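You operate a simulated robot arm through the tools that you are given. There is no shell and no other tool.

Carry out the task below with a simulated robot arm. There is one attempt and no reset: what you move stays moved.

JOB
Tie two half knots on the knotting board and pull each one tight.
Fine: bobbin over the cords, then the navy slider under; push the handle back between the knots; beads, lever and the other braids stay.

Only the result counts: the job must be done as asked and must still hold three seconds after the hand-in. Knocking over, shifting, dropping, spilling or breaking anything else fails it.

ROBOT AND FRAMES
A 6-joint arm with a two-finger parallel gripper, fixed in place. Base frame: the origin is at the foot of the arm, x ahead of it, y to its left, z up; the work surface is at about z = 0.818. Units: m, rad, N and s.
With the tool pointing down near the work surface it reaches from about 0.24 to 0.64 m from the base axis. Its first joint turns from -1.152 to 1.152 rad. Payload 2.7 kg.
Tool frame: the origin (TCP) lies between the finger pads and is the grasp point; the fingertips stand 0.023 m ahead of it; z points along the fingers, y is the line along which they close. The gripper opens to 0.094 m. The fingers are 0.038 m wide and 0.01 m thick; the gripper's body (0.054 by 0.096 m) begins 0.039 m behind the TCP.
Orientation is that of the tool frame in the base frame, as a unit quaternion [w, x, y, z]. With the fingers straight down and closing along the base's y, the tool's x points along the base's -x, its y along +y and its z along -z.

CONTROLS
- The arm moves only by the tool nudge_tool. Its arguments are lists of equal length, an entry for each row: "rotation": the turn, a rotation vector about the base's x, y, z in units of 60 degrees (1.0 is 60 degrees), a list of three; "offset": the shift along the base's x, y, z in units of 200 mm (1.0 is 200 mm), a list of three; "hand": the opening, from 0 (shut) to 1 (fully open). In form: {"rotation": [[ax, ay, az], ...], "offset": [[dx, dy, dz], ...], "hand": [hand, ...]}. A call has 1 to 20 rows; each row is the pose to reach, as a shift and turn from the pose commanded when the call began. A call with a number of a shift or a turn outside -1 to 1 is refused whole. A row lasts 0.2 s, in which the tool goes at most 0.05 m and 0.15 rad; a call with a longer step from one row to the next is refused whole, and so is a gripper value outside its range. A pose out of reach is approached as far as the arm can. The call stops where the force on the tool passes 80 N (or 10 N more than at its start, if that is more) or the arm is blocked; 0.2 s more then pass. Each finger travels about 0.045 m/s and halts on what it meets, pressing with about 36 N; the grip force reading is that of the motor and also rises with nothing between the fingers. The clock runs only during rows and for 0.2 s after the last one: add rows that repeat a pose to give the fingers time. It gives the time, the measured TCP pose, the force on the tool (base axes), the opening and the grip force at its end, in the units of the frame above (readings bear some noise), with the torque about the TCP (base axes, N m) and any sound that the robot's microphone picked up, and new pictures: "pictures" is both (left out), scene, wrist or none.
- Cameras (640 x 400 px; columns grow to the right, rows downward): "scene" is fixed at [0.0664, -0.4286, 1.3975]; the picture's right is [0.83, -0.56, 0.00], its down [-0.35, -0.52, -0.78] and it looks along [0.43, 0.65, -0.63] (base axes); focal length 331 px, centre (320, 200). "wrist" rides on the gripper at [0.086, 0.016, -0.075] in the tool frame; the picture's right is [-0.18, 0.98, 0.00], its down [-0.58, -0.11, -0.81] and it looks along [-0.79, -0.15, 0.59] (tool axes); focal length 243 px, centre (320, 200). There is no depth. A picture from a camera that has moved, and an enlarged one, comes with that camera's place and axes in the base frame and with its lens.
- inspect(camera, box): a new picture of the part [left, top, right, bottom] of that camera's present view, enlarged. The clock stands still meanwhile.
- finish_job(): hands the job in; it is judged then, once.

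Places have to be worked out from the pictures, the camera data and where the tool is seen. Open the gripper and draw the arm clear of the work before you hand the job in, unless the task says otherwise.

The tools are called after "Call:" as a command line: name --argument value ..., lists and objects as JSON in quotes. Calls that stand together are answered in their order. nudge_tool: Moves the arm, as the interface text tells. Its arguments: {"type":"object","properties":{"rotation":{"type":"array"},"offset":{"type":"array"},"hand":{"type":"array"},"pictures":{"type":"string","enum":["both","scene","wrist","none"]}},"required":["rotation","offset","hand"]} The other tools are called the same way: inspect (camera, box) takes an enlarged picture of a part of a camera's view; finish_job () hands the job in.

At the start:

```text
time_s: 0.0
eef_pos: [0.4251, 0.1819, 1.1198]
ee_rot: [0.001, -0.001, 1.0, 0.0]
contact_force: [-0.7, -0.4, 1.3]
torque: [0.01, -0.05, 0.0]
gripper_width: 0.094
finger_force: 0.0
```

scene: 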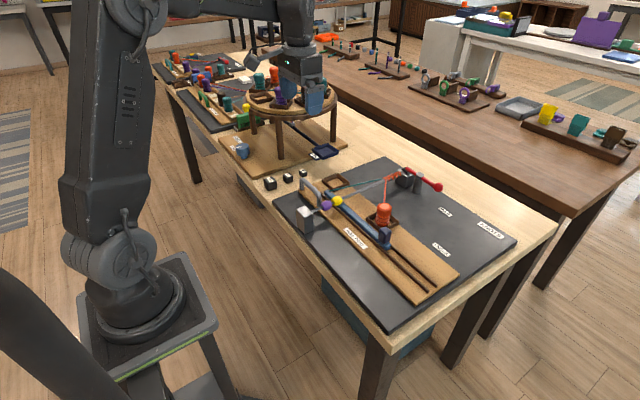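
wrist: 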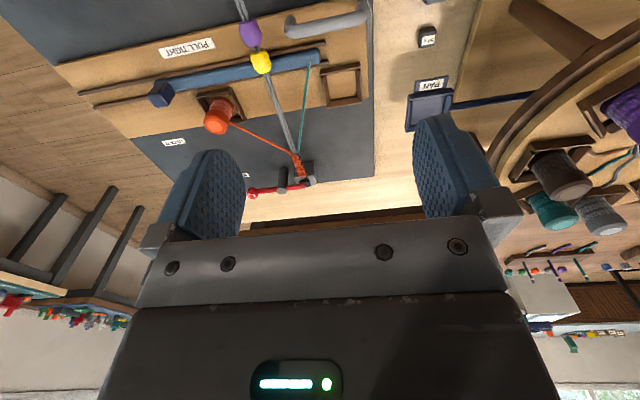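

I'll start by enlarging the scene around the knotting board to understand its parts.

Call:
inspect --camera "scene" --box '[260, 150, 420, 250]'

Call:
inspect --camera "scene" --box '[360, 150, 520, 250]'

Call:
inspect --camera "wrist" --box '[60, 0, 380, 200]'

Call:
inspect --camera "scene" --box '[220, 60, 380, 160]'

```text
4.00 times, centred on (340, 200) of scene
camera zoom: at [0.0664, -0.4286, 1.3975], right [0.83, -0.56, 0.0], down [-0.35, -0.52, -0.78], along [0.43, 0.65, -0.63], focal length 1323 px, centre (240, 200)
```

zoom: 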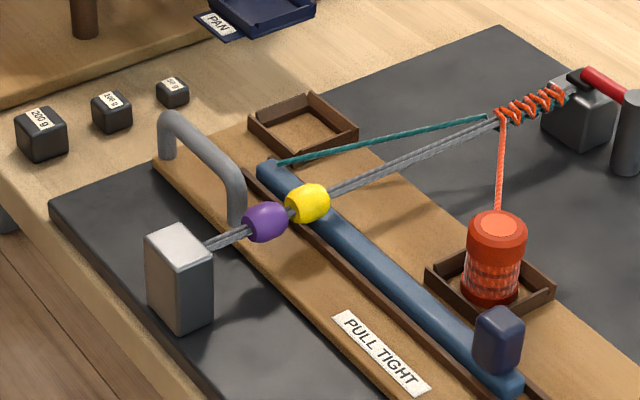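

```text
4.00 times, centred on (440, 200) of scene
camera zoom: at [0.0664, -0.4286, 1.3975], right [0.83, -0.56, 0.0], down [-0.35, -0.52, -0.78], along [0.43, 0.65, -0.63], focal length 1323 px, centre (-160, 200)
```

zoom: 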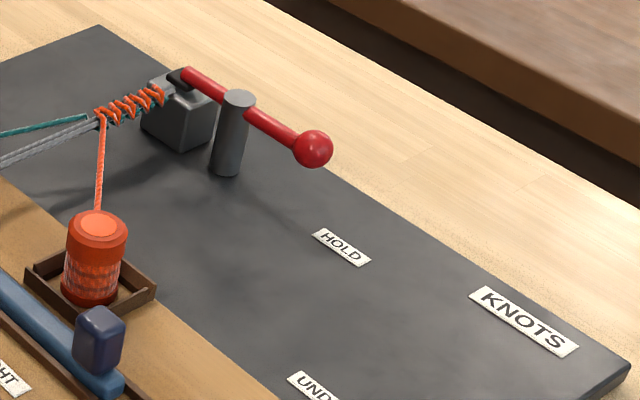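

```text
2.00 times, centred on (220, 100) of wrist
camera zoom: at [0.3406, 0.1981, 1.1943], right [0.18, 0.98, 0.0], down [0.58, -0.11, 0.81], along [0.79, -0.15, -0.59], focal length 485 px, centre (520, 400)
```

zoom: 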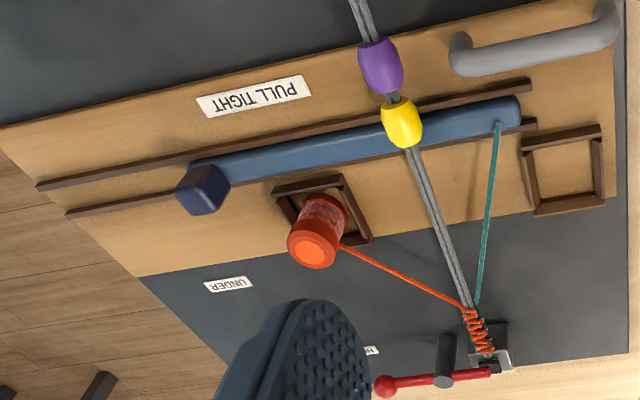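

```text
4.00 times, centred on (300, 110) of scene
camera zoom: at [0.0664, -0.4286, 1.3975], right [0.83, -0.56, 0.0], down [-0.35, -0.52, -0.78], along [0.43, 0.65, -0.63], focal length 1323 px, centre (400, 560)
```

zoom: 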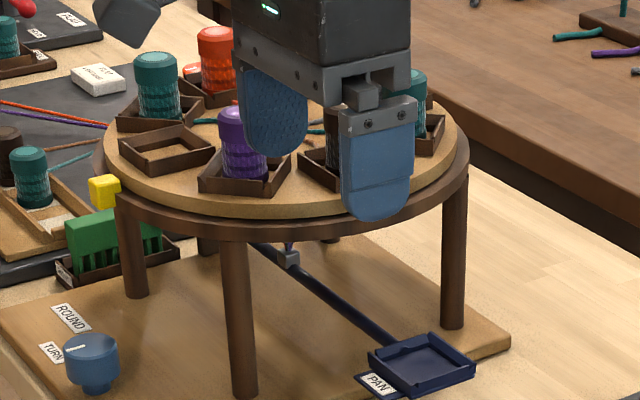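

The board looks aligned with the base axes: the cords run along x at y≈0.097, the bobbin is near (0.539, 0.0), the empty cradle near (0.533, 0.194), the slider knob near (0.486, -0.06) and the handle near (0.445, 0.187). I'll move above the bobbin with the gripper still open and look again.

Call:
nudge_tool --rotation '[[0, 0, 0], [0, 0, 0], [0, 0, 0], [0, 0, 0], [0, 0, 0], [0, 0, 0], [0, 0, 0]]' --offset '[[0.095, -0.15, -0.08], [0.19, -0.3, -0.17], [0.285, -0.45, -0.25], [0.38, -0.6, -0.33], [0.475, -0.76, -0.42], [0.57, -0.91, -0.5], [0.57, -0.91, -0.5]]' --hand '[1, 1, 1, 1, 1, 1, 1]'

```text
time_s: 1.6
eef_pos: [0.5364, -0.0021, 1.0179]
ee_rot: [0.0, 0.0, 1.0, 0.001]
contact_force: [-0.1, 0.0, 0.4]
torque: [-0.02, 0.01, -0.02]
gripper_width: 0.0939
finger_force: 0.1
camera wrist: at [0.4512, 0.0152, 1.0917], right [0.18, 0.98, 0.0], down [0.58, -0.11, 0.81], along [0.79, -0.15, -0.59], focal length 243 px, centre (320, 200)
```

scene: 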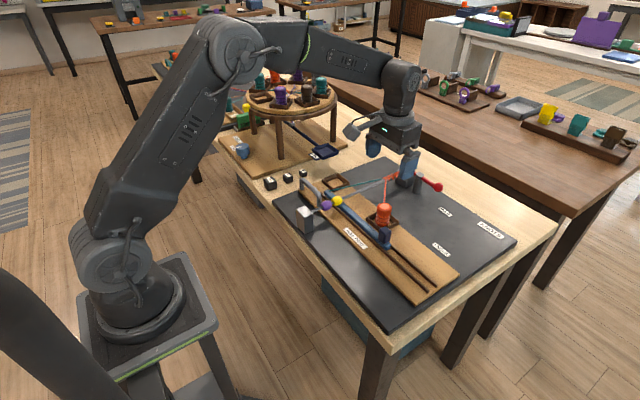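
wrist: 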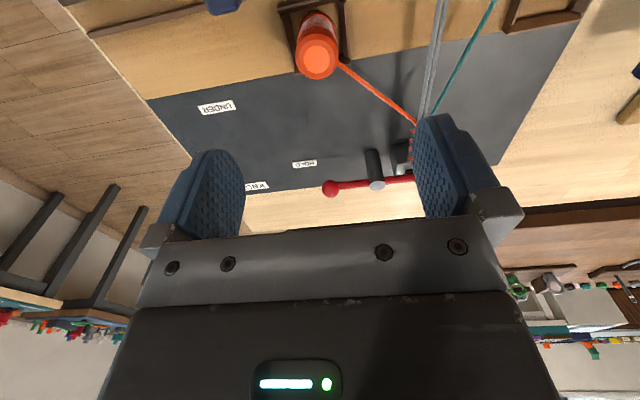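

The bobbin top works out at about (0.540, -0.003, 0.88). I'll zoom in on the bobbin and cradle from both cameras to size up the walls.

Call:
inspect --camera "wrist" --box '[240, 0, 400, 100]'

Call:
inspect --camera "scene" --box '[350, 180, 430, 230]'

Call:
inspect --camera "scene" --box '[290, 160, 370, 210]'

Call:
inspect --camera "scene" --box '[330, 200, 490, 300]'

```text
4.00 times, centred on (320, 50) of wrist
camera zoom: at [0.4512, 0.0152, 1.0917], right [0.18, 0.98, 0.0], down [0.58, -0.11, 0.81], along [0.79, -0.15, -0.59], focal length 970 px, centre (320, 800)
```

zoom: 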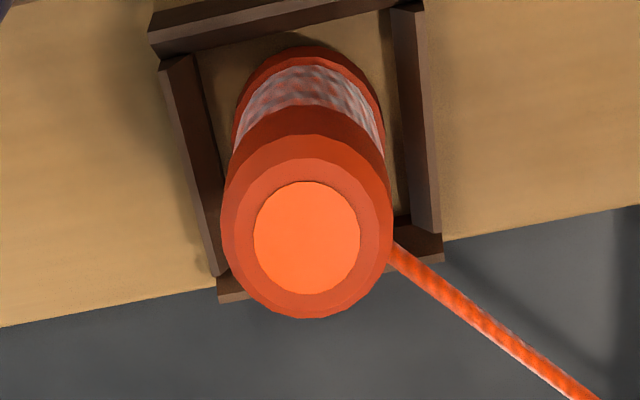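

```text
8.00 times, centred on (390, 205) of scene
camera zoom: at [0.0664, -0.4287, 1.3975], right [0.83, -0.56, 0.0], down [-0.35, -0.52, -0.78], along [0.43, 0.65, -0.63], focal length 2647 px, centre (-240, 160)
```

zoom: 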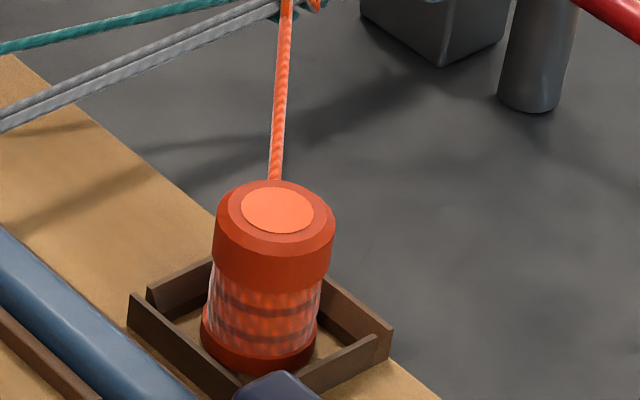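

```text
8.00 times, centred on (330, 185) of scene
camera zoom: at [0.0664, -0.4287, 1.3975], right [0.83, -0.56, 0.0], down [-0.35, -0.52, -0.78], along [0.43, 0.65, -0.63], focal length 2647 px, centre (240, 320)
```

zoom: 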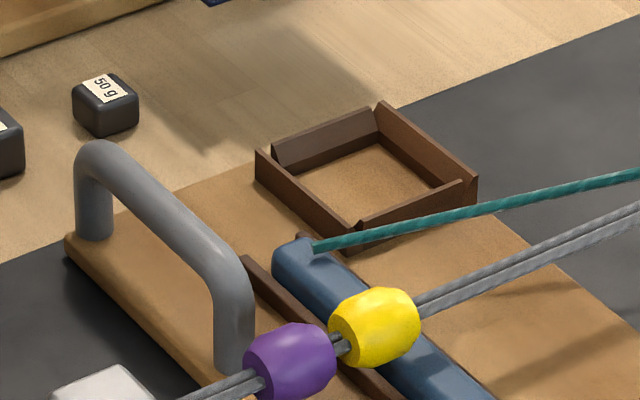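

```text
4.00 times, centred on (410, 250) of scene
camera zoom: at [0.0664, -0.4287, 1.3975], right [0.83, -0.56, 0.0], down [-0.35, -0.52, -0.78], along [0.43, 0.65, -0.63], focal length 1323 px, centre (-40, 0)
```

zoom: 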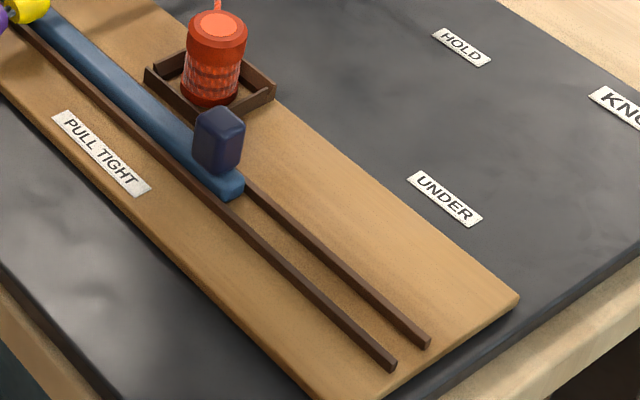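

The bobbin cap is about 35 mm across with its top at 0.88, and the cradle walls top out near 0.85, so I'll grip with the TCP at about 0.878 to keep the tips above the walls. I'll descend now and check the centering before I close.

Call:
nudge_tool --rotation '[[0, 0, 0], [0, 0, 0], [0, 0, 0], [0, 0, 0], [0, 0, 0], [0, 0, 0]]' --offset '[[0, 0, -0.2], [0, 0, -0.4], [0, 0, -0.5], [0, 0, -0.6], [0, 0, -0.65], [0, 0, -0.65]]' --hand '[1, 1, 1, 1, 1, 1]'

```text
time_s: 3.0
eef_pos: [0.5352, 0.0022, 0.8899]
ee_rot: [0.001, 0.0, 1.0, 0.0]
contact_force: [0.3, -0.1, -0.2]
torque: [0.01, -0.03, 0.01]
gripper_width: 0.0941
finger_force: 0.2
camera wrist: at [0.4515, 0.0178, 0.9638], right [0.18, 0.98, 0.0], down [0.58, -0.11, 0.81], along [0.79, -0.15, -0.59], focal length 243 px, centre (320, 200)
```

scene: 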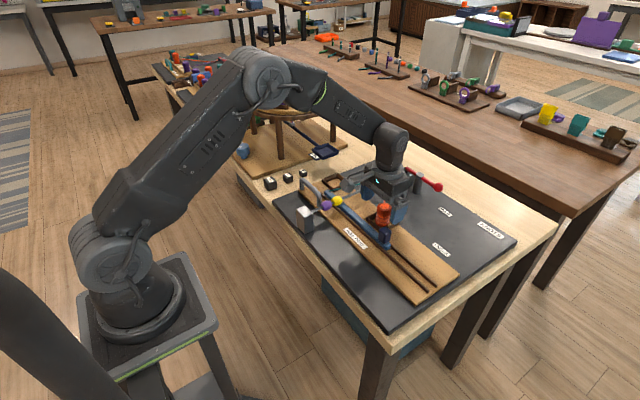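
wrist: 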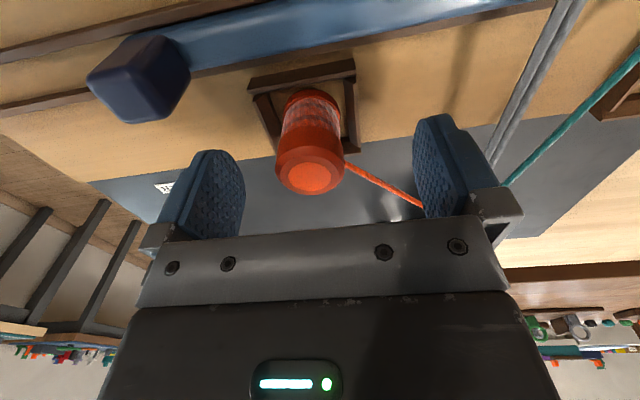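

The wrist view puts the bobbin about 5 mm to the -y side of the tool centre. I'll correct for that, lower to about 0.878 and close.

Call:
nudge_tool --rotation '[[0, 0, 0], [0, 0, 0], [0, 0, 0], [0, 0, 0], [0, 0, 0], [0, 0, 0], [0, 0, 0], [0, 0, 0], [0, 0, 0], [0, 0, 0]]' --offset '[[0.008, -0.022, 0], [0.008, -0.022, -0.055], [0.008, -0.022, -0.055], [0.008, -0.022, -0.055], [0.008, -0.022, -0.055], [0.008, -0.022, -0.055], [0.008, -0.022, -0.055], [0.008, -0.022, -0.055], [0.008, -0.022, -0.055], [0.008, -0.022, -0.055]]' --hand '[1, 1, 0.9, 0.7, 0.5, 0.3, 0.25, 0.25, 0.25, 0.25]'

```text
time_s: 5.2
eef_pos: [0.5395, -0.0032, 0.8806]
ee_rot: [0.001, 0.0, 1.0, 0.0]
contact_force: [-0.3, 0.0, 0.2]
torque: [-0.01, 0.0, 0.0]
gripper_width: 0.0348
finger_force: 36.0
camera wrist: at [0.4549, 0.013, 0.9533], right [0.18, 0.98, 0.0], down [0.58, -0.11, 0.81], along [0.79, -0.15, -0.59], focal length 243 px, centre (320, 200)
```

scene: 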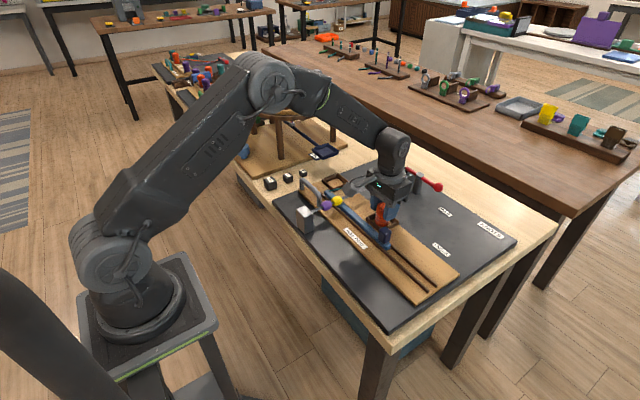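
wrist: 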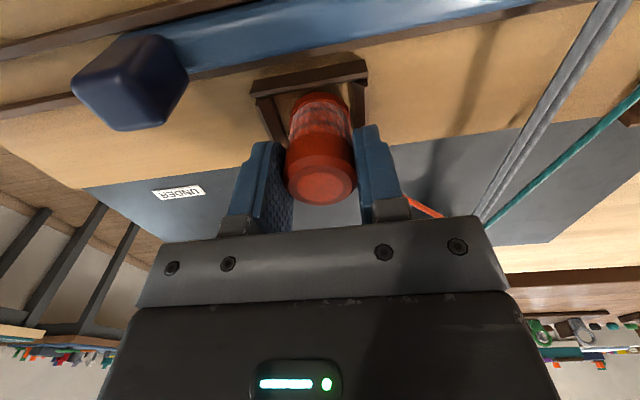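

The bobbin is held with a 34.8 mm grip. I'll lift it 75 mm, carry it over the cords to +y and stop above the empty cradle.

Call:
nudge_tool --rotation '[[0, 0, 0], [0, 0, 0], [0, 0, 0], [0, 0, 0], [0, 0, 0], [0, 0, 0], [0, 0, 0], [0, 0, 0], [0, 0, 0], [0, 0, 0], [0, 0, 0], [0, 0, 0], [0, 0, 0], [0, 0, 0]]' --offset '[[0, 0, 0.05], [0, 0, 0.15], [0, 0, 0.25], [0, 0, 0.375], [0, 0.1, 0.375], [0, 0.22, 0.375], [0, 0.34, 0.375], [0, 0.46, 0.375], [0, 0.58, 0.375], [0, 0.7, 0.375], [0, 0.82, 0.375], [0, 0.92, 0.375], [0, 0.98, 0.375], [0, 0.98, 0.375]]' --hand '[0.2, 0.2, 0.2, 0.2, 0.2, 0.2, 0.2, 0.2, 0.2, 0.2, 0.2, 0.2, 0.2, 0.2]'

```text
time_s: 8.2
eef_pos: [0.5409, 0.1926, 0.9548]
ee_rot: [0.0, 0.0, 1.0, 0.0]
contact_force: [-0.8, 1.2, 0.2]
torque: [-0.05, 0.0, 0.01]
gripper_width: 0.0187
finger_force: 0.1
camera wrist: at [0.4558, 0.208, 1.0287], right [0.18, 0.98, 0.0], down [0.58, -0.11, 0.81], along [0.79, -0.15, -0.59], focal length 243 px, centre (320, 200)
```

scene: 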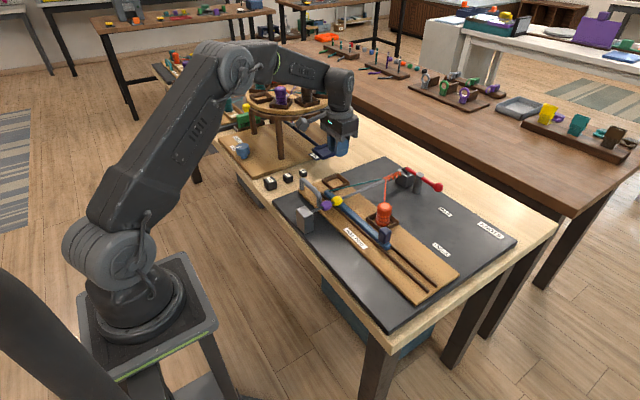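
wrist: 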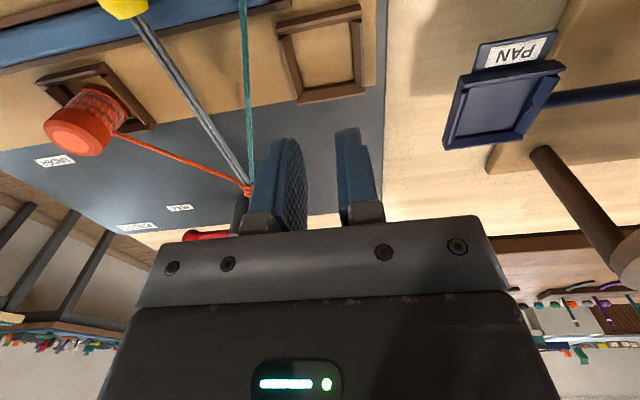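

The opening reads 18.7 mm with no grip force, so the bobbin slipped out and it looks to still be in its cradle. I'll zoom in to check its state.

Call:
inspect --camera "scene" --box '[350, 180, 430, 230]'

Call:
inspect --camera "wrist" --box '[20, 40, 180, 140]'

Call:
inspect --camera "scene" --box '[260, 150, 420, 250]'

Call:
inspect --camera "wrist" --box '[220, 0, 380, 100]'

```text
8.00 times, centred on (390, 205) of scene
camera zoom: at [0.0664, -0.4286, 1.3975], right [0.83, -0.56, 0.0], down [-0.35, -0.52, -0.78], along [0.43, 0.65, -0.63], focal length 2647 px, centre (-240, 160)
```

zoom: 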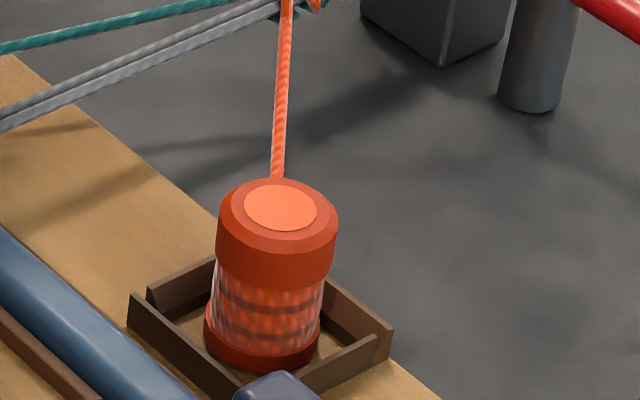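

```text
4.00 times, centred on (100, 90) of wrist
camera zoom: at [0.4558, 0.208, 1.0287], right [0.18, 0.98, 0.0], down [0.58, -0.11, 0.81], along [0.79, -0.15, -0.59], focal length 970 px, centre (1200, 640)
```

zoom: 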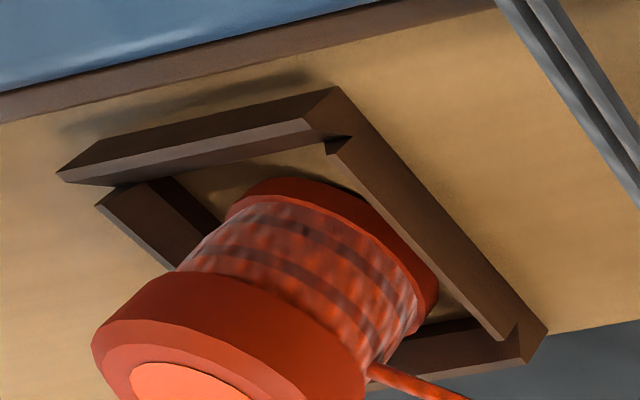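

```text
4.00 times, centred on (340, 200) of scene
camera zoom: at [0.0664, -0.4286, 1.3975], right [0.83, -0.56, 0.0], down [-0.35, -0.52, -0.78], along [0.43, 0.65, -0.63], focal length 1323 px, centre (240, 200)
```

zoom: 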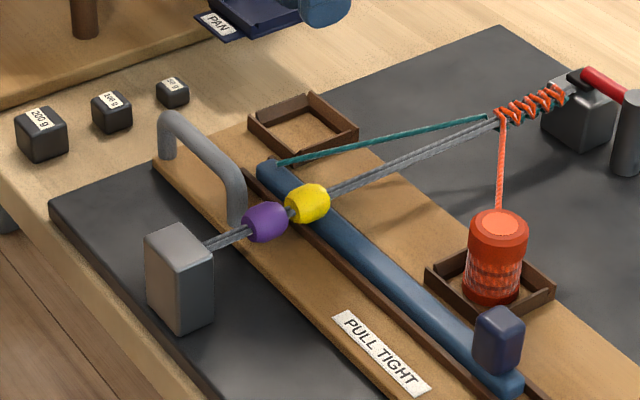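

```text
4.00 times, centred on (300, 50) of wrist
camera zoom: at [0.4558, 0.208, 1.0287], right [0.18, 0.98, 0.0], down [0.58, -0.11, 0.81], along [0.79, -0.15, -0.59], focal length 970 px, centre (400, 800)
```

zoom: 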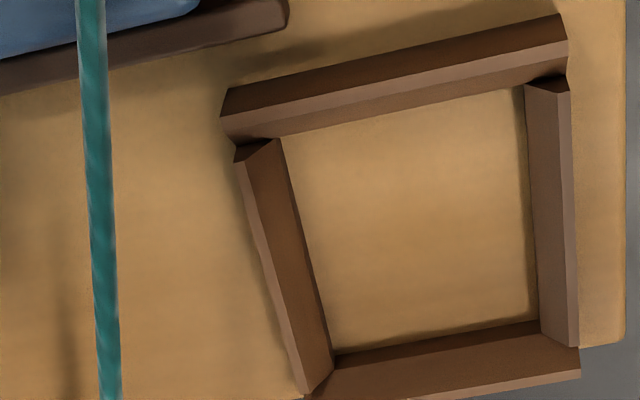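

The bobbin slipped out early in the lift and is still upright in its cradle, with everything else unchanged. I'll go back over it, grip lower, and lift slowly while watching the readings.

Call:
nudge_tool --rotation '[[0, 0, 0], [0, 0, 0], [0, 0, 0], [0, 0, 0], [0, 0, 0], [0, 0, 0], [0, 0, 0], [0, 0, 0]]' --offset '[[0, -0.12, 0], [0, -0.3, 0], [0, -0.5, 0], [0, -0.7, 0], [0, -0.86, 0], [0, -0.98, 0], [0, -0.98, -0.15], [0, -0.98, -0.15]]' --hand '[0.3, 0.5, 0.7, 0.9, 1, 1, 1, 1]'

Call:
inspect --camera "wrist" --box '[240, 50, 400, 150]'

```text
time_s: 10.0
eef_pos: [0.5427, -0.0037, 0.924]
ee_rot: [0.001, 0.0, 1.0, 0.0]
contact_force: [0.0, 0.4, -0.6]
torque: [-0.03, 0.06, 0.01]
gripper_width: 0.094
finger_force: 0.0
camera wrist: at [0.4584, 0.0128, 0.998], right [0.18, 0.98, 0.0], down [0.58, -0.11, 0.81], along [0.79, -0.15, -0.59], focal length 243 px, centre (320, 200)
```

scene: 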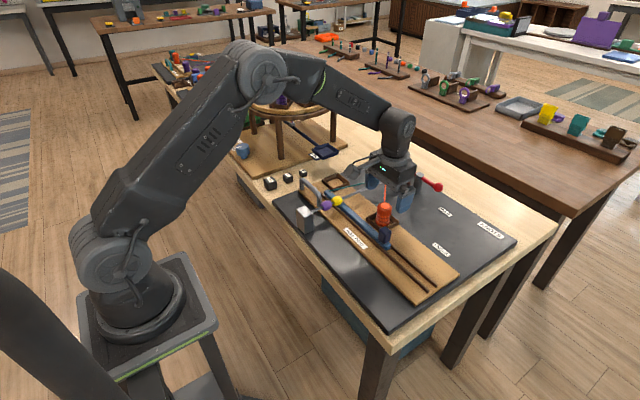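
wrist: 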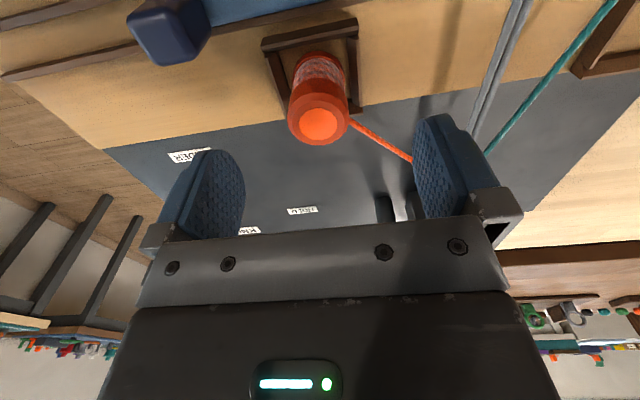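

```text
4.00 times, centred on (320, 100) of wrist
camera zoom: at [0.4584, 0.0128, 0.998], right [0.18, 0.98, 0.0], down [0.58, -0.11, 0.81], along [0.79, -0.15, -0.59], focal length 970 px, centre (320, 600)
```

zoom: 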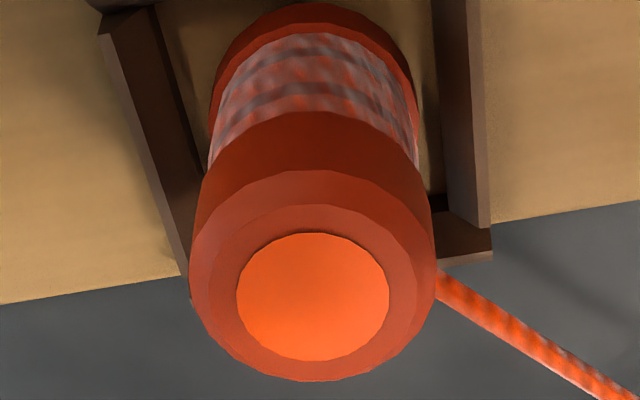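

The bobbin's top comes out at about z 0.885 and it is centred on the tool. I'll narrow the opening to 48 mm and lower to about 0.879, then feel downward for the cradle walls.

Call:
nudge_tool --rotation '[[0, 0, 0], [0, 0, 0], [0, 0, 0], [0, 0, 0], [0, 0, 0], [0, 0, 0], [0, 0, 0], [0, 0, 0], [0, 0, 0], [0, 0, 0]]' --offset '[[0, 0, 0], [0, 0, 0], [0, 0, 0], [0, 0, 0], [0, 0, -0.08], [0, 0, -0.14], [0, 0, -0.19], [0, 0, -0.22], [0, 0, -0.225], [0, 0, -0.225]]' --hand '[0.8, 0.65, 0.51, 0.51, 0.51, 0.51, 0.51, 0.51, 0.51, 0.51]'

Call:
nudge_tool --rotation '[[0, 0, 0], [0, 0, 0], [0, 0, 0]]' --offset '[[0, 0, -0.01], [0, 0, -0.01], [0, 0, -0.01]]' --hand '[0.51, 0.51, 0.51]' --pictures "wrist"

```text
time_s: 12.2
eef_pos: [0.5408, -0.0053, 0.8792]
ee_rot: [0.001, 0.0, 1.0, 0.0]
contact_force: [-0.5, 0.6, -0.1]
torque: [0.0, 0.02, 0.0]
gripper_width: 0.0481
finger_force: 0.0
camera wrist: at [0.4562, 0.0113, 0.9536], right [0.18, 0.98, 0.0], down [0.58, -0.11, 0.81], along [0.79, -0.15, -0.59], focal length 243 px, centre (320, 200)
```

scene: 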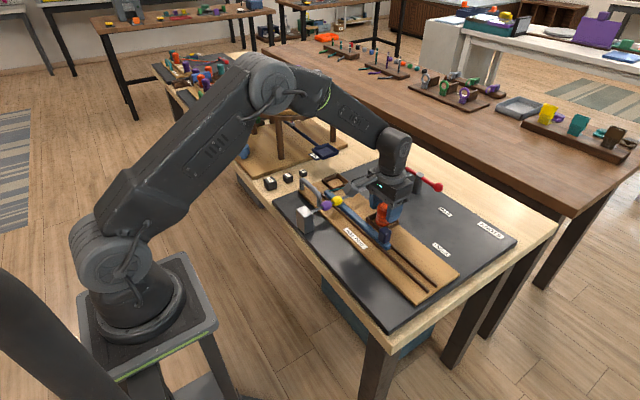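
wrist: 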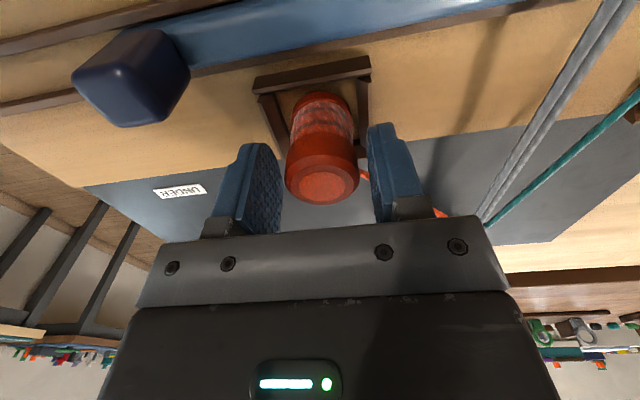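

```text
time_s: 13.0
eef_pos: [0.5422, -0.0061, 0.8775]
ee_rot: [0.001, 0.0, 1.0, 0.0]
contact_force: [1.3, 0.5, -0.1]
torque: [0.0, 0.02, 0.0]
gripper_width: 0.0481
finger_force: 0.0
camera wrist: at [0.4567, 0.0113, 0.9516], right [0.18, 0.98, 0.0], down [0.58, -0.11, 0.81], along [0.79, -0.15, -0.59], focal length 243 px, centre (320, 200)
```

wrist: 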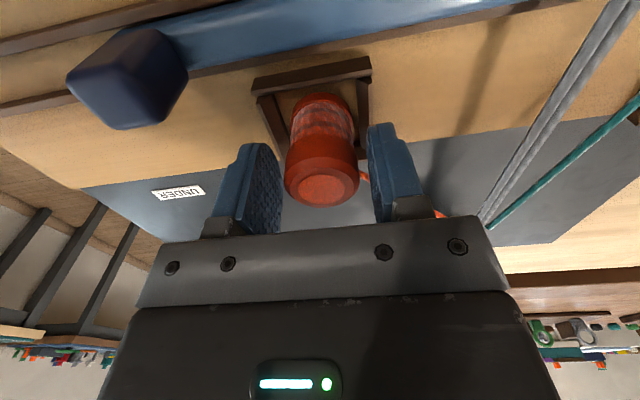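

There's no contact at 0.8775, so I'll keep feeling downward in small steps.

Call:
nudge_tool --rotation '[[0, 0, 0], [0, 0, 0]]' --offset '[[0, 0, -0.01], [0, 0, -0.01]]' --hand '[0.51, 0.51]' --pictures "none"

Call:
nudge_tool --rotation '[[0, 0, 0], [0, 0, 0]]' --offset '[[0, 0, -0.01], [0, 0, -0.01]]' --hand '[0.51, 0.51]' --pictures "wrist"

```text
time_s: 13.6
eef_pos: [0.542, -0.0055, 0.875]
ee_rot: [0.001, -0.001, 1.0, 0.0]
contact_force: [-0.1, 0.3, 0.3]
torque: [-0.04, 0.06, 0.03]
gripper_width: 0.0478
finger_force: 0.0
```

```text
time_s: 14.2
eef_pos: [0.5415, -0.0056, 0.8735]
ee_rot: [0.002, 0.0, 1.0, 0.0]
contact_force: [-0.5, 0.1, -0.2]
torque: [0.0, -0.03, 0.0]
gripper_width: 0.0481
finger_force: 0.1
camera wrist: at [0.4566, 0.0111, 0.9473], right [0.18, 0.98, 0.0], down [0.58, -0.11, 0.81], along [0.79, -0.15, -0.59], focal length 243 px, centre (320, 200)
```

wrist: 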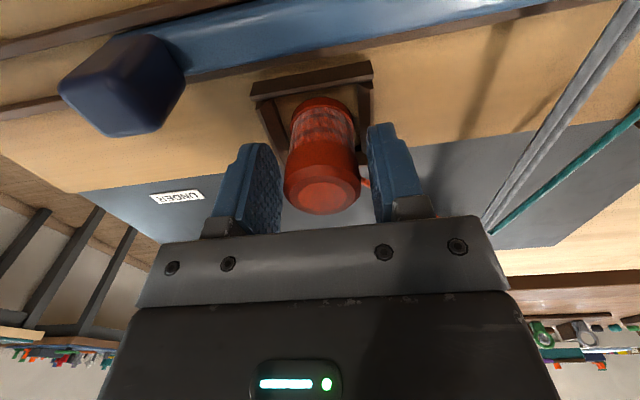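

Still no contact, so I'll take one more 2 mm step, then close on the bobbin and read the result.

Call:
nudge_tool --rotation '[[0, 0, 0], [0, 0, 0]]' --offset '[[0, 0, -0.01], [0, 0, -0.01]]' --hand '[0.51, 0.51]' --pictures "none"

Call:
inspect --camera "wrist" --box '[200, 40, 440, 240]'

```text
time_s: 14.8
eef_pos: [0.5408, -0.0055, 0.8704]
ee_rot: [0.001, 0.0, 1.0, 0.0]
contact_force: [-0.4, 0.1, 0.6]
torque: [0.03, 0.0, 0.01]
gripper_width: 0.0477
finger_force: 0.0
```

```text
2.00 times, centred on (320, 140) of wrist
camera zoom: at [0.4562, 0.0112, 0.945], right [0.18, 0.98, 0.0], down [0.58, -0.11, 0.81], along [0.79, -0.15, -0.59], focal length 485 px, centre (320, 320)
```

zoom: 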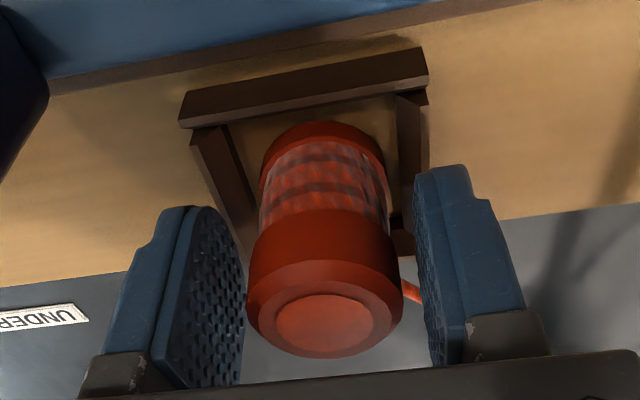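

There's still no contact and the fingers straddle the bobbin evenly. I'll close now, wait for the grip to settle, then lift 10 mm slowly.

Call:
nudge_tool --rotation '[[0, 0, 0], [0, 0, 0], [0, 0, 0], [0, 0, 0], [0, 0, 0], [0, 0, 0]]' --offset '[[0, 0, 0], [0, 0, 0], [0, 0, 0], [0, 0, 0], [0, 0, 0], [0, 0, 0]]' --hand '[0.4, 0.3, 0.2, 0.1, 0.1, 0.1]' --pictures "none"

Call:
nudge_tool --rotation '[[0, 0, 0], [0, 0, 0], [0, 0, 0], [0, 0, 0], [0, 0, 0], [0, 0, 0]]' --offset '[[0, 0, 0.01], [0, 0, 0.02], [0, 0, 0.03], [0, 0, 0.04], [0, 0, 0.05], [0, 0, 0.05]]' --hand '[0.1, 0.1, 0.1, 0.1, 0.1, 0.1]' --pictures "wrist"

```text
time_s: 16.2
eef_pos: [0.5421, -0.0056, 0.8706]
ee_rot: [0.001, -0.001, 1.0, 0.001]
contact_force: [-0.9, 0.0, 0.8]
torque: [-0.03, -0.01, 0.02]
gripper_width: 0.0346
finger_force: 35.9
```

```text
time_s: 17.6
eef_pos: [0.5407, -0.0054, 0.8822]
ee_rot: [0.0, 0.0, 1.0, 0.001]
contact_force: [-0.2, 0.5, -1.0]
torque: [0.02, 0.01, -0.01]
gripper_width: 0.0349
finger_force: 35.6
camera wrist: at [0.4564, 0.0114, 0.9554], right [0.18, 0.98, 0.0], down [0.58, -0.11, 0.81], along [0.79, -0.15, -0.59], focal length 243 px, centre (320, 200)
```

wrist: 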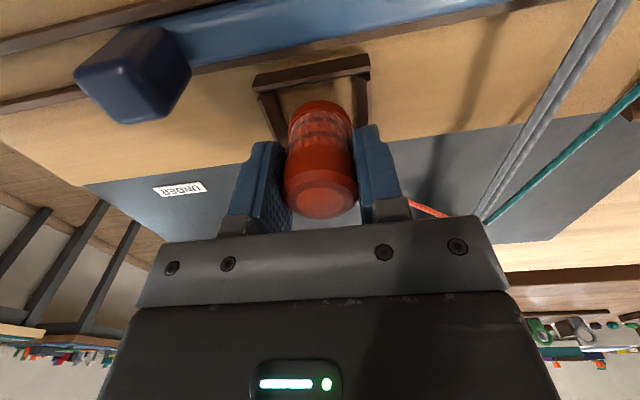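

The bobbin came up with the fingers, still at a 34.9 mm opening. I'll keep lifting slowly to about z 0.95.

Call:
nudge_tool --rotation '[[0, 0, 0], [0, 0, 0], [0, 0, 0], [0, 0, 0], [0, 0, 0], [0, 0, 0], [0, 0, 0], [0, 0, 0], [0, 0, 0], [0, 0, 0], [0, 0, 0], [0, 0, 0]]' --offset '[[0, 0, 0.02], [0, 0, 0.05], [0, 0, 0.08], [0, 0, 0.12], [0, 0, 0.16], [0, 0, 0.2], [0, 0, 0.24], [0, 0, 0.28], [0, 0, 0.31], [0, 0, 0.34], [0, 0, 0.35], [0, 0, 0.35]]' --hand '[0.1, 0.1, 0.1, 0.1, 0.1, 0.1, 0.1, 0.1, 0.1, 0.1, 0.1, 0.1]'

```text
time_s: 20.2
eef_pos: [0.541, -0.0049, 0.9519]
ee_rot: [0.0, 0.001, 1.0, 0.0]
contact_force: [0.3, 0.0, -1.4]
torque: [0.0, -0.01, 0.01]
gripper_width: 0.0347
finger_force: 35.9
camera wrist: at [0.4566, 0.0122, 1.0256], right [0.18, 0.98, 0.0], down [0.58, -0.11, 0.81], along [0.79, -0.15, -0.59], focal length 243 px, centre (320, 200)
```

scene: 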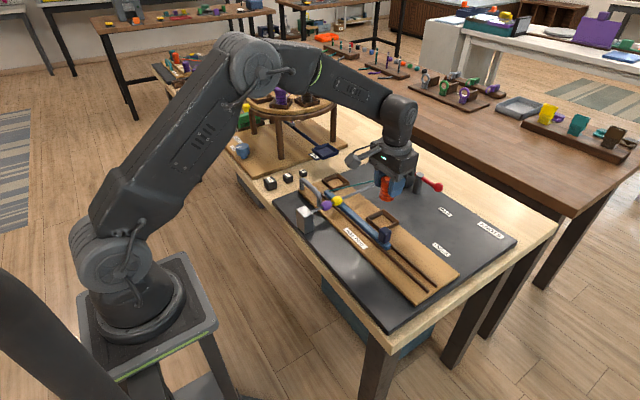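
wrist: 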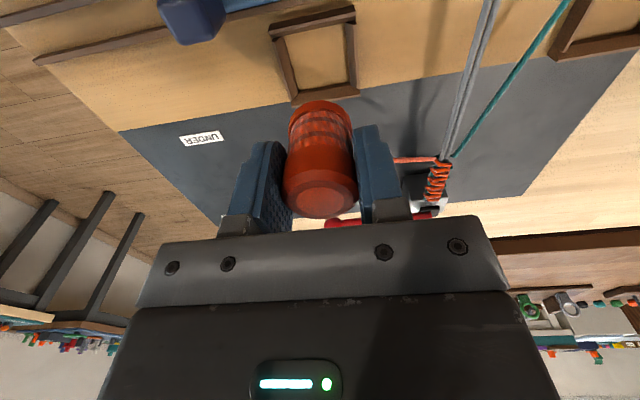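

The bobbin is firmly held well above the cords. I'll carry it to +y over them slowly and stop above the left cradle.

Call:
nudge_tool --rotation '[[0, 0, 0], [0, 0, 0], [0, 0, 0], [0, 0, 0], [0, 0, 0], [0, 0, 0], [0, 0, 0], [0, 0, 0], [0, 0, 0], [0, 0, 0], [0, 0, 0], [0, 0, 0], [0, 0, 0], [0, 0, 0], [0, 0, 0]]' --offset '[[0, 0.03, 0], [0, 0.08, 0], [0, 0.16, 0], [0, 0.24, 0], [0, 0.32, 0], [0, 0.4, 0], [0, 0.48, 0], [0, 0.56, 0], [0, 0.64, 0], [-0.005, 0.72, 0], [-0.01, 0.8, 0], [-0.01, 0.88, 0], [-0.01, 0.95, 0], [-0.01, 0.99, 0], [-0.01, 0.99, 0]]' --hand '[0.1, 0.1, 0.1, 0.1, 0.1, 0.1, 0.1, 0.1, 0.1, 0.1, 0.1, 0.1, 0.1, 0.1, 0.1]'

Call:
inspect --camera "wrist" --box '[200, 0, 440, 200]'

Call:
inspect --camera "scene" --box '[270, 120, 430, 220]'

```text
time_s: 23.4
eef_pos: [0.5384, 0.1931, 0.952]
ee_rot: [0.0, 0.001, 1.0, 0.0]
contact_force: [-0.1, -0.6, -0.3]
torque: [-0.01, -0.02, 0.05]
gripper_width: 0.0346
finger_force: 36.5
camera wrist: at [0.4541, 0.209, 1.0246], right [0.18, 0.98, 0.0], down [0.58, -0.11, 0.81], along [0.79, -0.15, -0.59], focal length 243 px, centre (320, 200)
```

scene: 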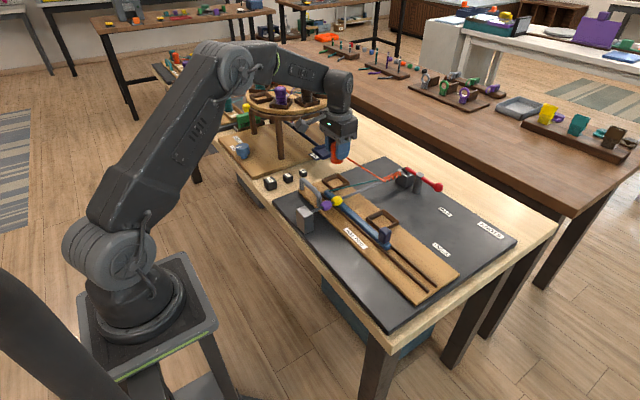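
wrist: 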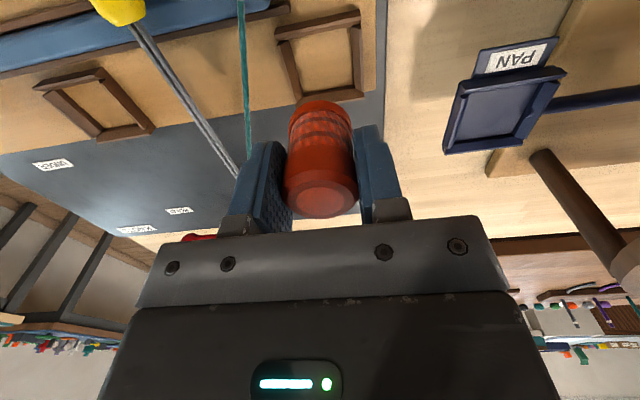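

```text
2.00 times, centred on (320, 100) of wrist
camera zoom: at [0.4541, 0.209, 1.0246], right [0.18, 0.98, 0.0], down [0.58, -0.11, 0.81], along [0.79, -0.15, -0.59], focal length 485 px, centre (320, 400)
```

zoom: 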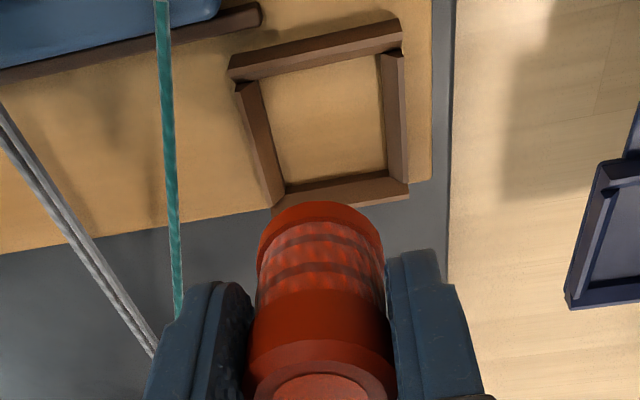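

```text
4.00 times, centred on (350, 170) of scene
camera zoom: at [0.0664, -0.4286, 1.3975], right [0.83, -0.56, 0.0], down [-0.35, -0.52, -0.78], along [0.43, 0.65, -0.63], focal length 1323 px, centre (200, 320)
```

zoom: 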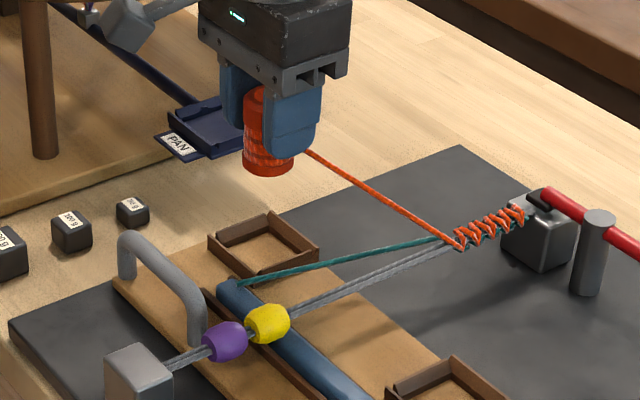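

The orange thread now crosses over the cords. By comparing views, the left cradle centre is about 3 mm further +y, so I'll shift, lower to just above the cradle and look again.

Call:
nudge_tool --rotation '[[0, 0, 0], [0, 0, 0], [0, 0, 0], [0, 0, 0], [0, 0, 0], [0, 0, 0], [0, 0, 0]]' --offset '[[0, 0.015, -0.03], [0, 0.015, -0.08], [0, 0.015, -0.14], [0, 0.015, -0.2], [0, 0.015, -0.25], [0, 0.015, -0.28], [0, 0.015, -0.28]]' --hand '[0.1, 0.1, 0.1, 0.1, 0.1, 0.1, 0.1]'

Call:
inspect --camera "wrist" --box '[240, 30, 400, 130]'

Call:
inspect --camera "scene" --box '[290, 150, 370, 200]'

```text
time_s: 25.0
eef_pos: [0.5379, 0.1946, 0.8959]
ee_rot: [0.001, 0.0, 1.0, 0.0]
contact_force: [0.1, 0.1, -0.5]
torque: [-0.04, 0.01, -0.01]
gripper_width: 0.0347
finger_force: 35.8
camera wrist: at [0.4545, 0.2112, 0.9698], right [0.18, 0.98, 0.0], down [0.58, -0.11, 0.81], along [0.79, -0.15, -0.59], focal length 243 px, centre (320, 200)
```

scene: 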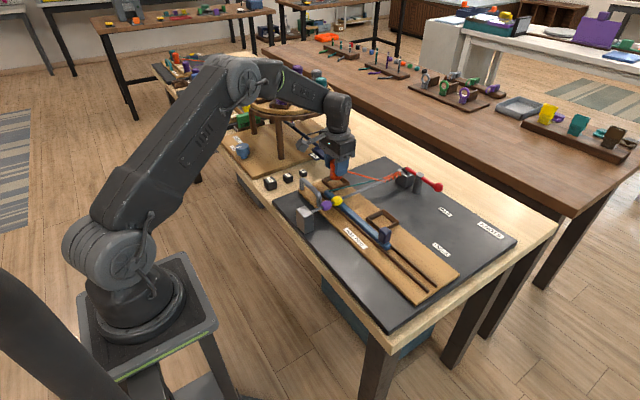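
wrist: 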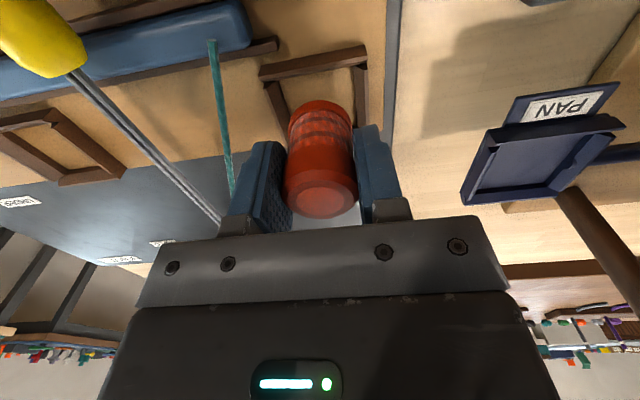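

```text
4.00 times, centred on (320, 80) of wrist
camera zoom: at [0.4545, 0.2112, 0.9698], right [0.18, 0.98, 0.0], down [0.58, -0.11, 0.81], along [0.79, -0.15, -0.59], focal length 970 px, centre (320, 680)
```

zoom: 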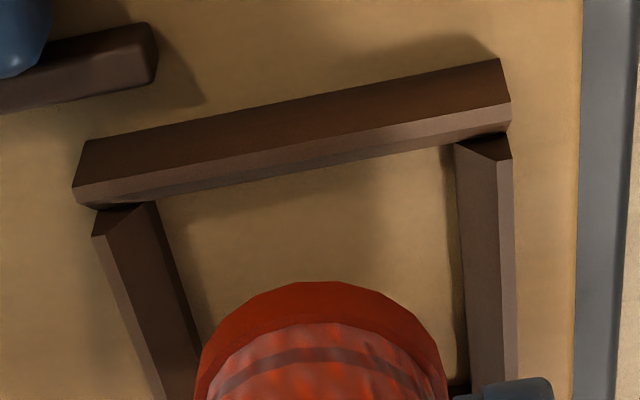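

```text
8.00 times, centred on (330, 175) of scene
camera zoom: at [0.0664, -0.4286, 1.3975], right [0.83, -0.56, 0.0], down [-0.35, -0.52, -0.78], along [0.43, 0.65, -0.63], focal length 2647 px, centre (240, 400)
```

zoom: 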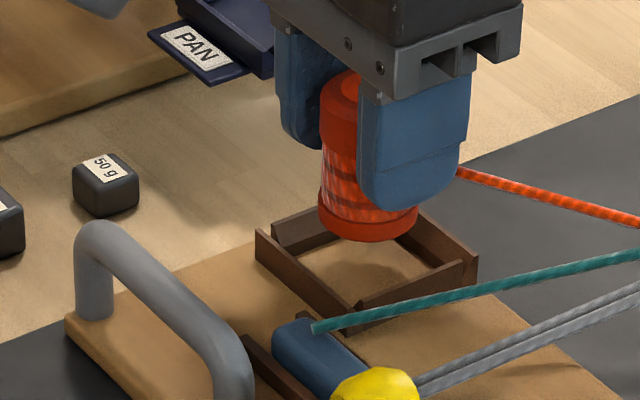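

The projection shows the bobbin landing on the cradle centre. I'll lower the last 24 mm slowly and check the contact before releasing.

Call:
nudge_tool --rotation '[[0, 0, 0], [0, 0, 0], [0, 0, 0], [0, 0, 0], [0, 0, 0], [0, 0, 0], [0, 0, 0]]' --offset '[[0, 0, -0.02], [0, 0, -0.045], [0, 0, -0.07], [0, 0, -0.09], [0, 0, -0.105], [0, 0, -0.115], [0, 0, -0.115]]' --hand '[0.1, 0.1, 0.1, 0.1, 0.1, 0.1, 0.1]'

Call:
inspect --camera "scene" --box '[290, 150, 370, 200]'

```text
time_s: 26.6
eef_pos: [0.538, 0.1965, 0.8719]
ee_rot: [0.001, 0.0, 1.0, 0.001]
contact_force: [-0.2, 0.2, -0.6]
torque: [0.01, 0.02, 0.0]
gripper_width: 0.0351
finger_force: 36.1
camera wrist: at [0.4536, 0.2131, 0.9464], right [0.18, 0.98, 0.0], down [0.58, -0.11, 0.81], along [0.79, -0.15, -0.59], focal length 243 px, centre (320, 200)
```

scene: 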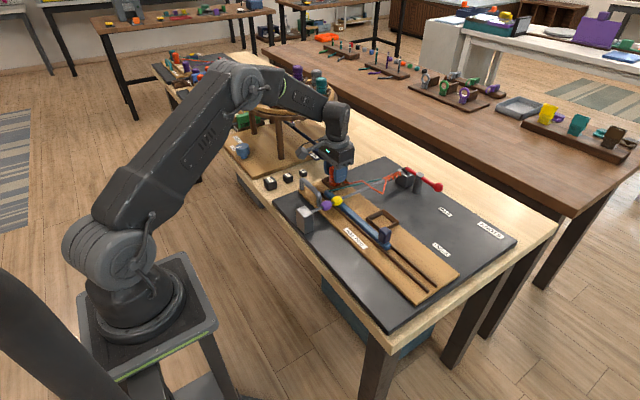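
wrist: 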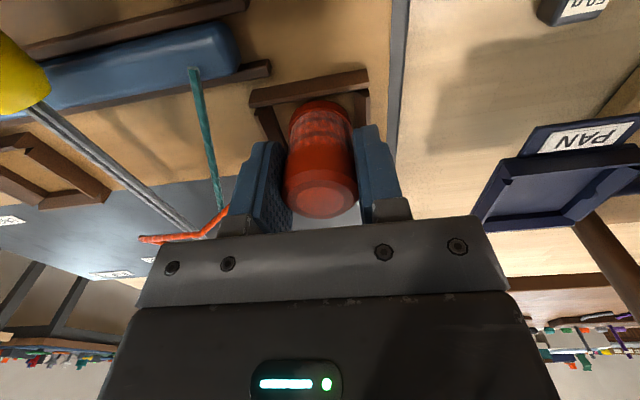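

```text
8.00 times, centred on (330, 175) of scene
camera zoom: at [0.0664, -0.4286, 1.3975], right [0.83, -0.56, 0.0], down [-0.35, -0.52, -0.78], along [0.43, 0.65, -0.63], focal length 2647 px, centre (240, 400)
```

zoom: 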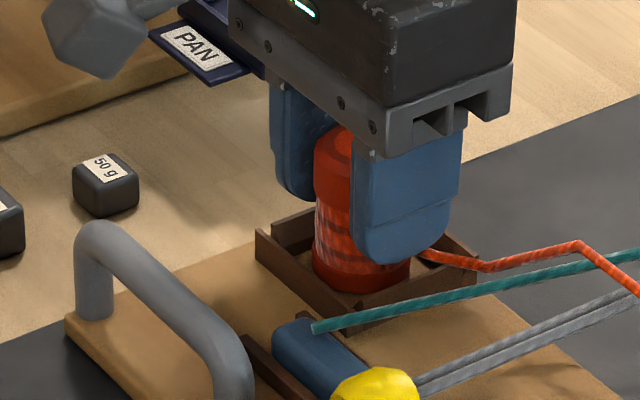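

The bobbin is seated in the left cradle and its thread now lies over the cords. I'll release with a limited opening and go straight up.

Call:
nudge_tool --rotation '[[0, 0, 0], [0, 0, 0], [0, 0, 0], [0, 0, 0], [0, 0, 0], [0, 0, 0], [0, 0, 0], [0, 0, 0], [0, 0, 0], [0, 0, 0]]' --offset '[[0, 0, 0], [0, 0, 0], [0, 0, 0], [0, 0, 0.03], [0, 0, 0.08], [0, 0, 0.15], [0, 0, 0.25], [0, 0, 0.4], [0, 0, 0.5], [0, 0, 0.5]]' --hand '[0.4, 0.5, 0.5, 0.5, 0.5, 0.5, 0.5, 0.5, 0.5, 0.5]'

Call:
inspect --camera "scene" --box '[270, 140, 430, 240]'

```text
time_s: 28.8
eef_pos: [0.5396, 0.1956, 0.9707]
ee_rot: [0.001, 0.0, 1.0, 0.0]
contact_force: [-0.7, -0.2, -0.1]
torque: [0.01, -0.02, 0.05]
gripper_width: 0.0469
finger_force: 0.0
camera wrist: at [0.4553, 0.2115, 1.0447], right [0.18, 0.98, 0.0], down [0.58, -0.11, 0.81], along [0.79, -0.15, -0.59], focal length 243 px, centre (320, 200)
```

scene: 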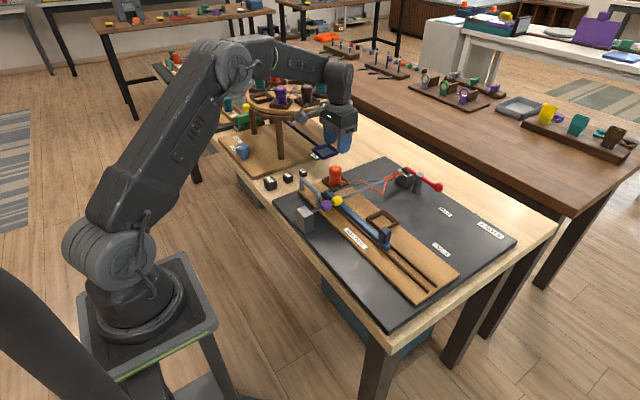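
wrist: 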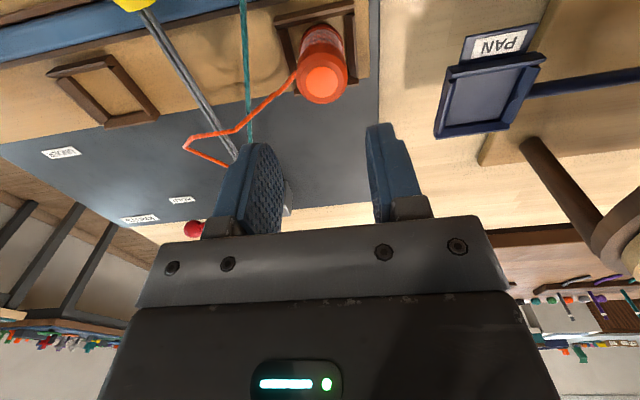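

```text
4.00 times, centred on (350, 190) of scene
camera zoom: at [0.0664, -0.4286, 1.3975], right [0.83, -0.56, 0.0], down [-0.35, -0.52, -0.78], along [0.43, 0.65, -0.63], focal length 1323 px, centre (200, 240)
```

zoom: 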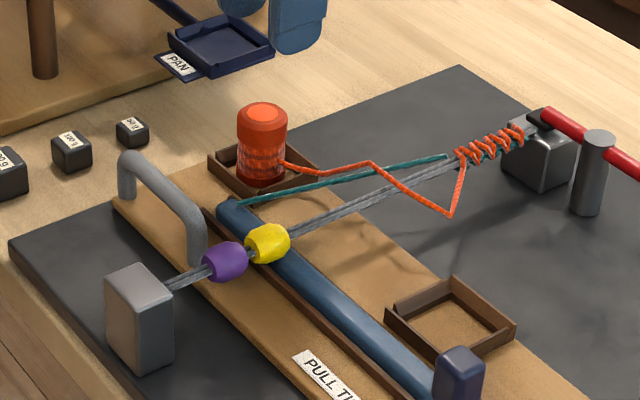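

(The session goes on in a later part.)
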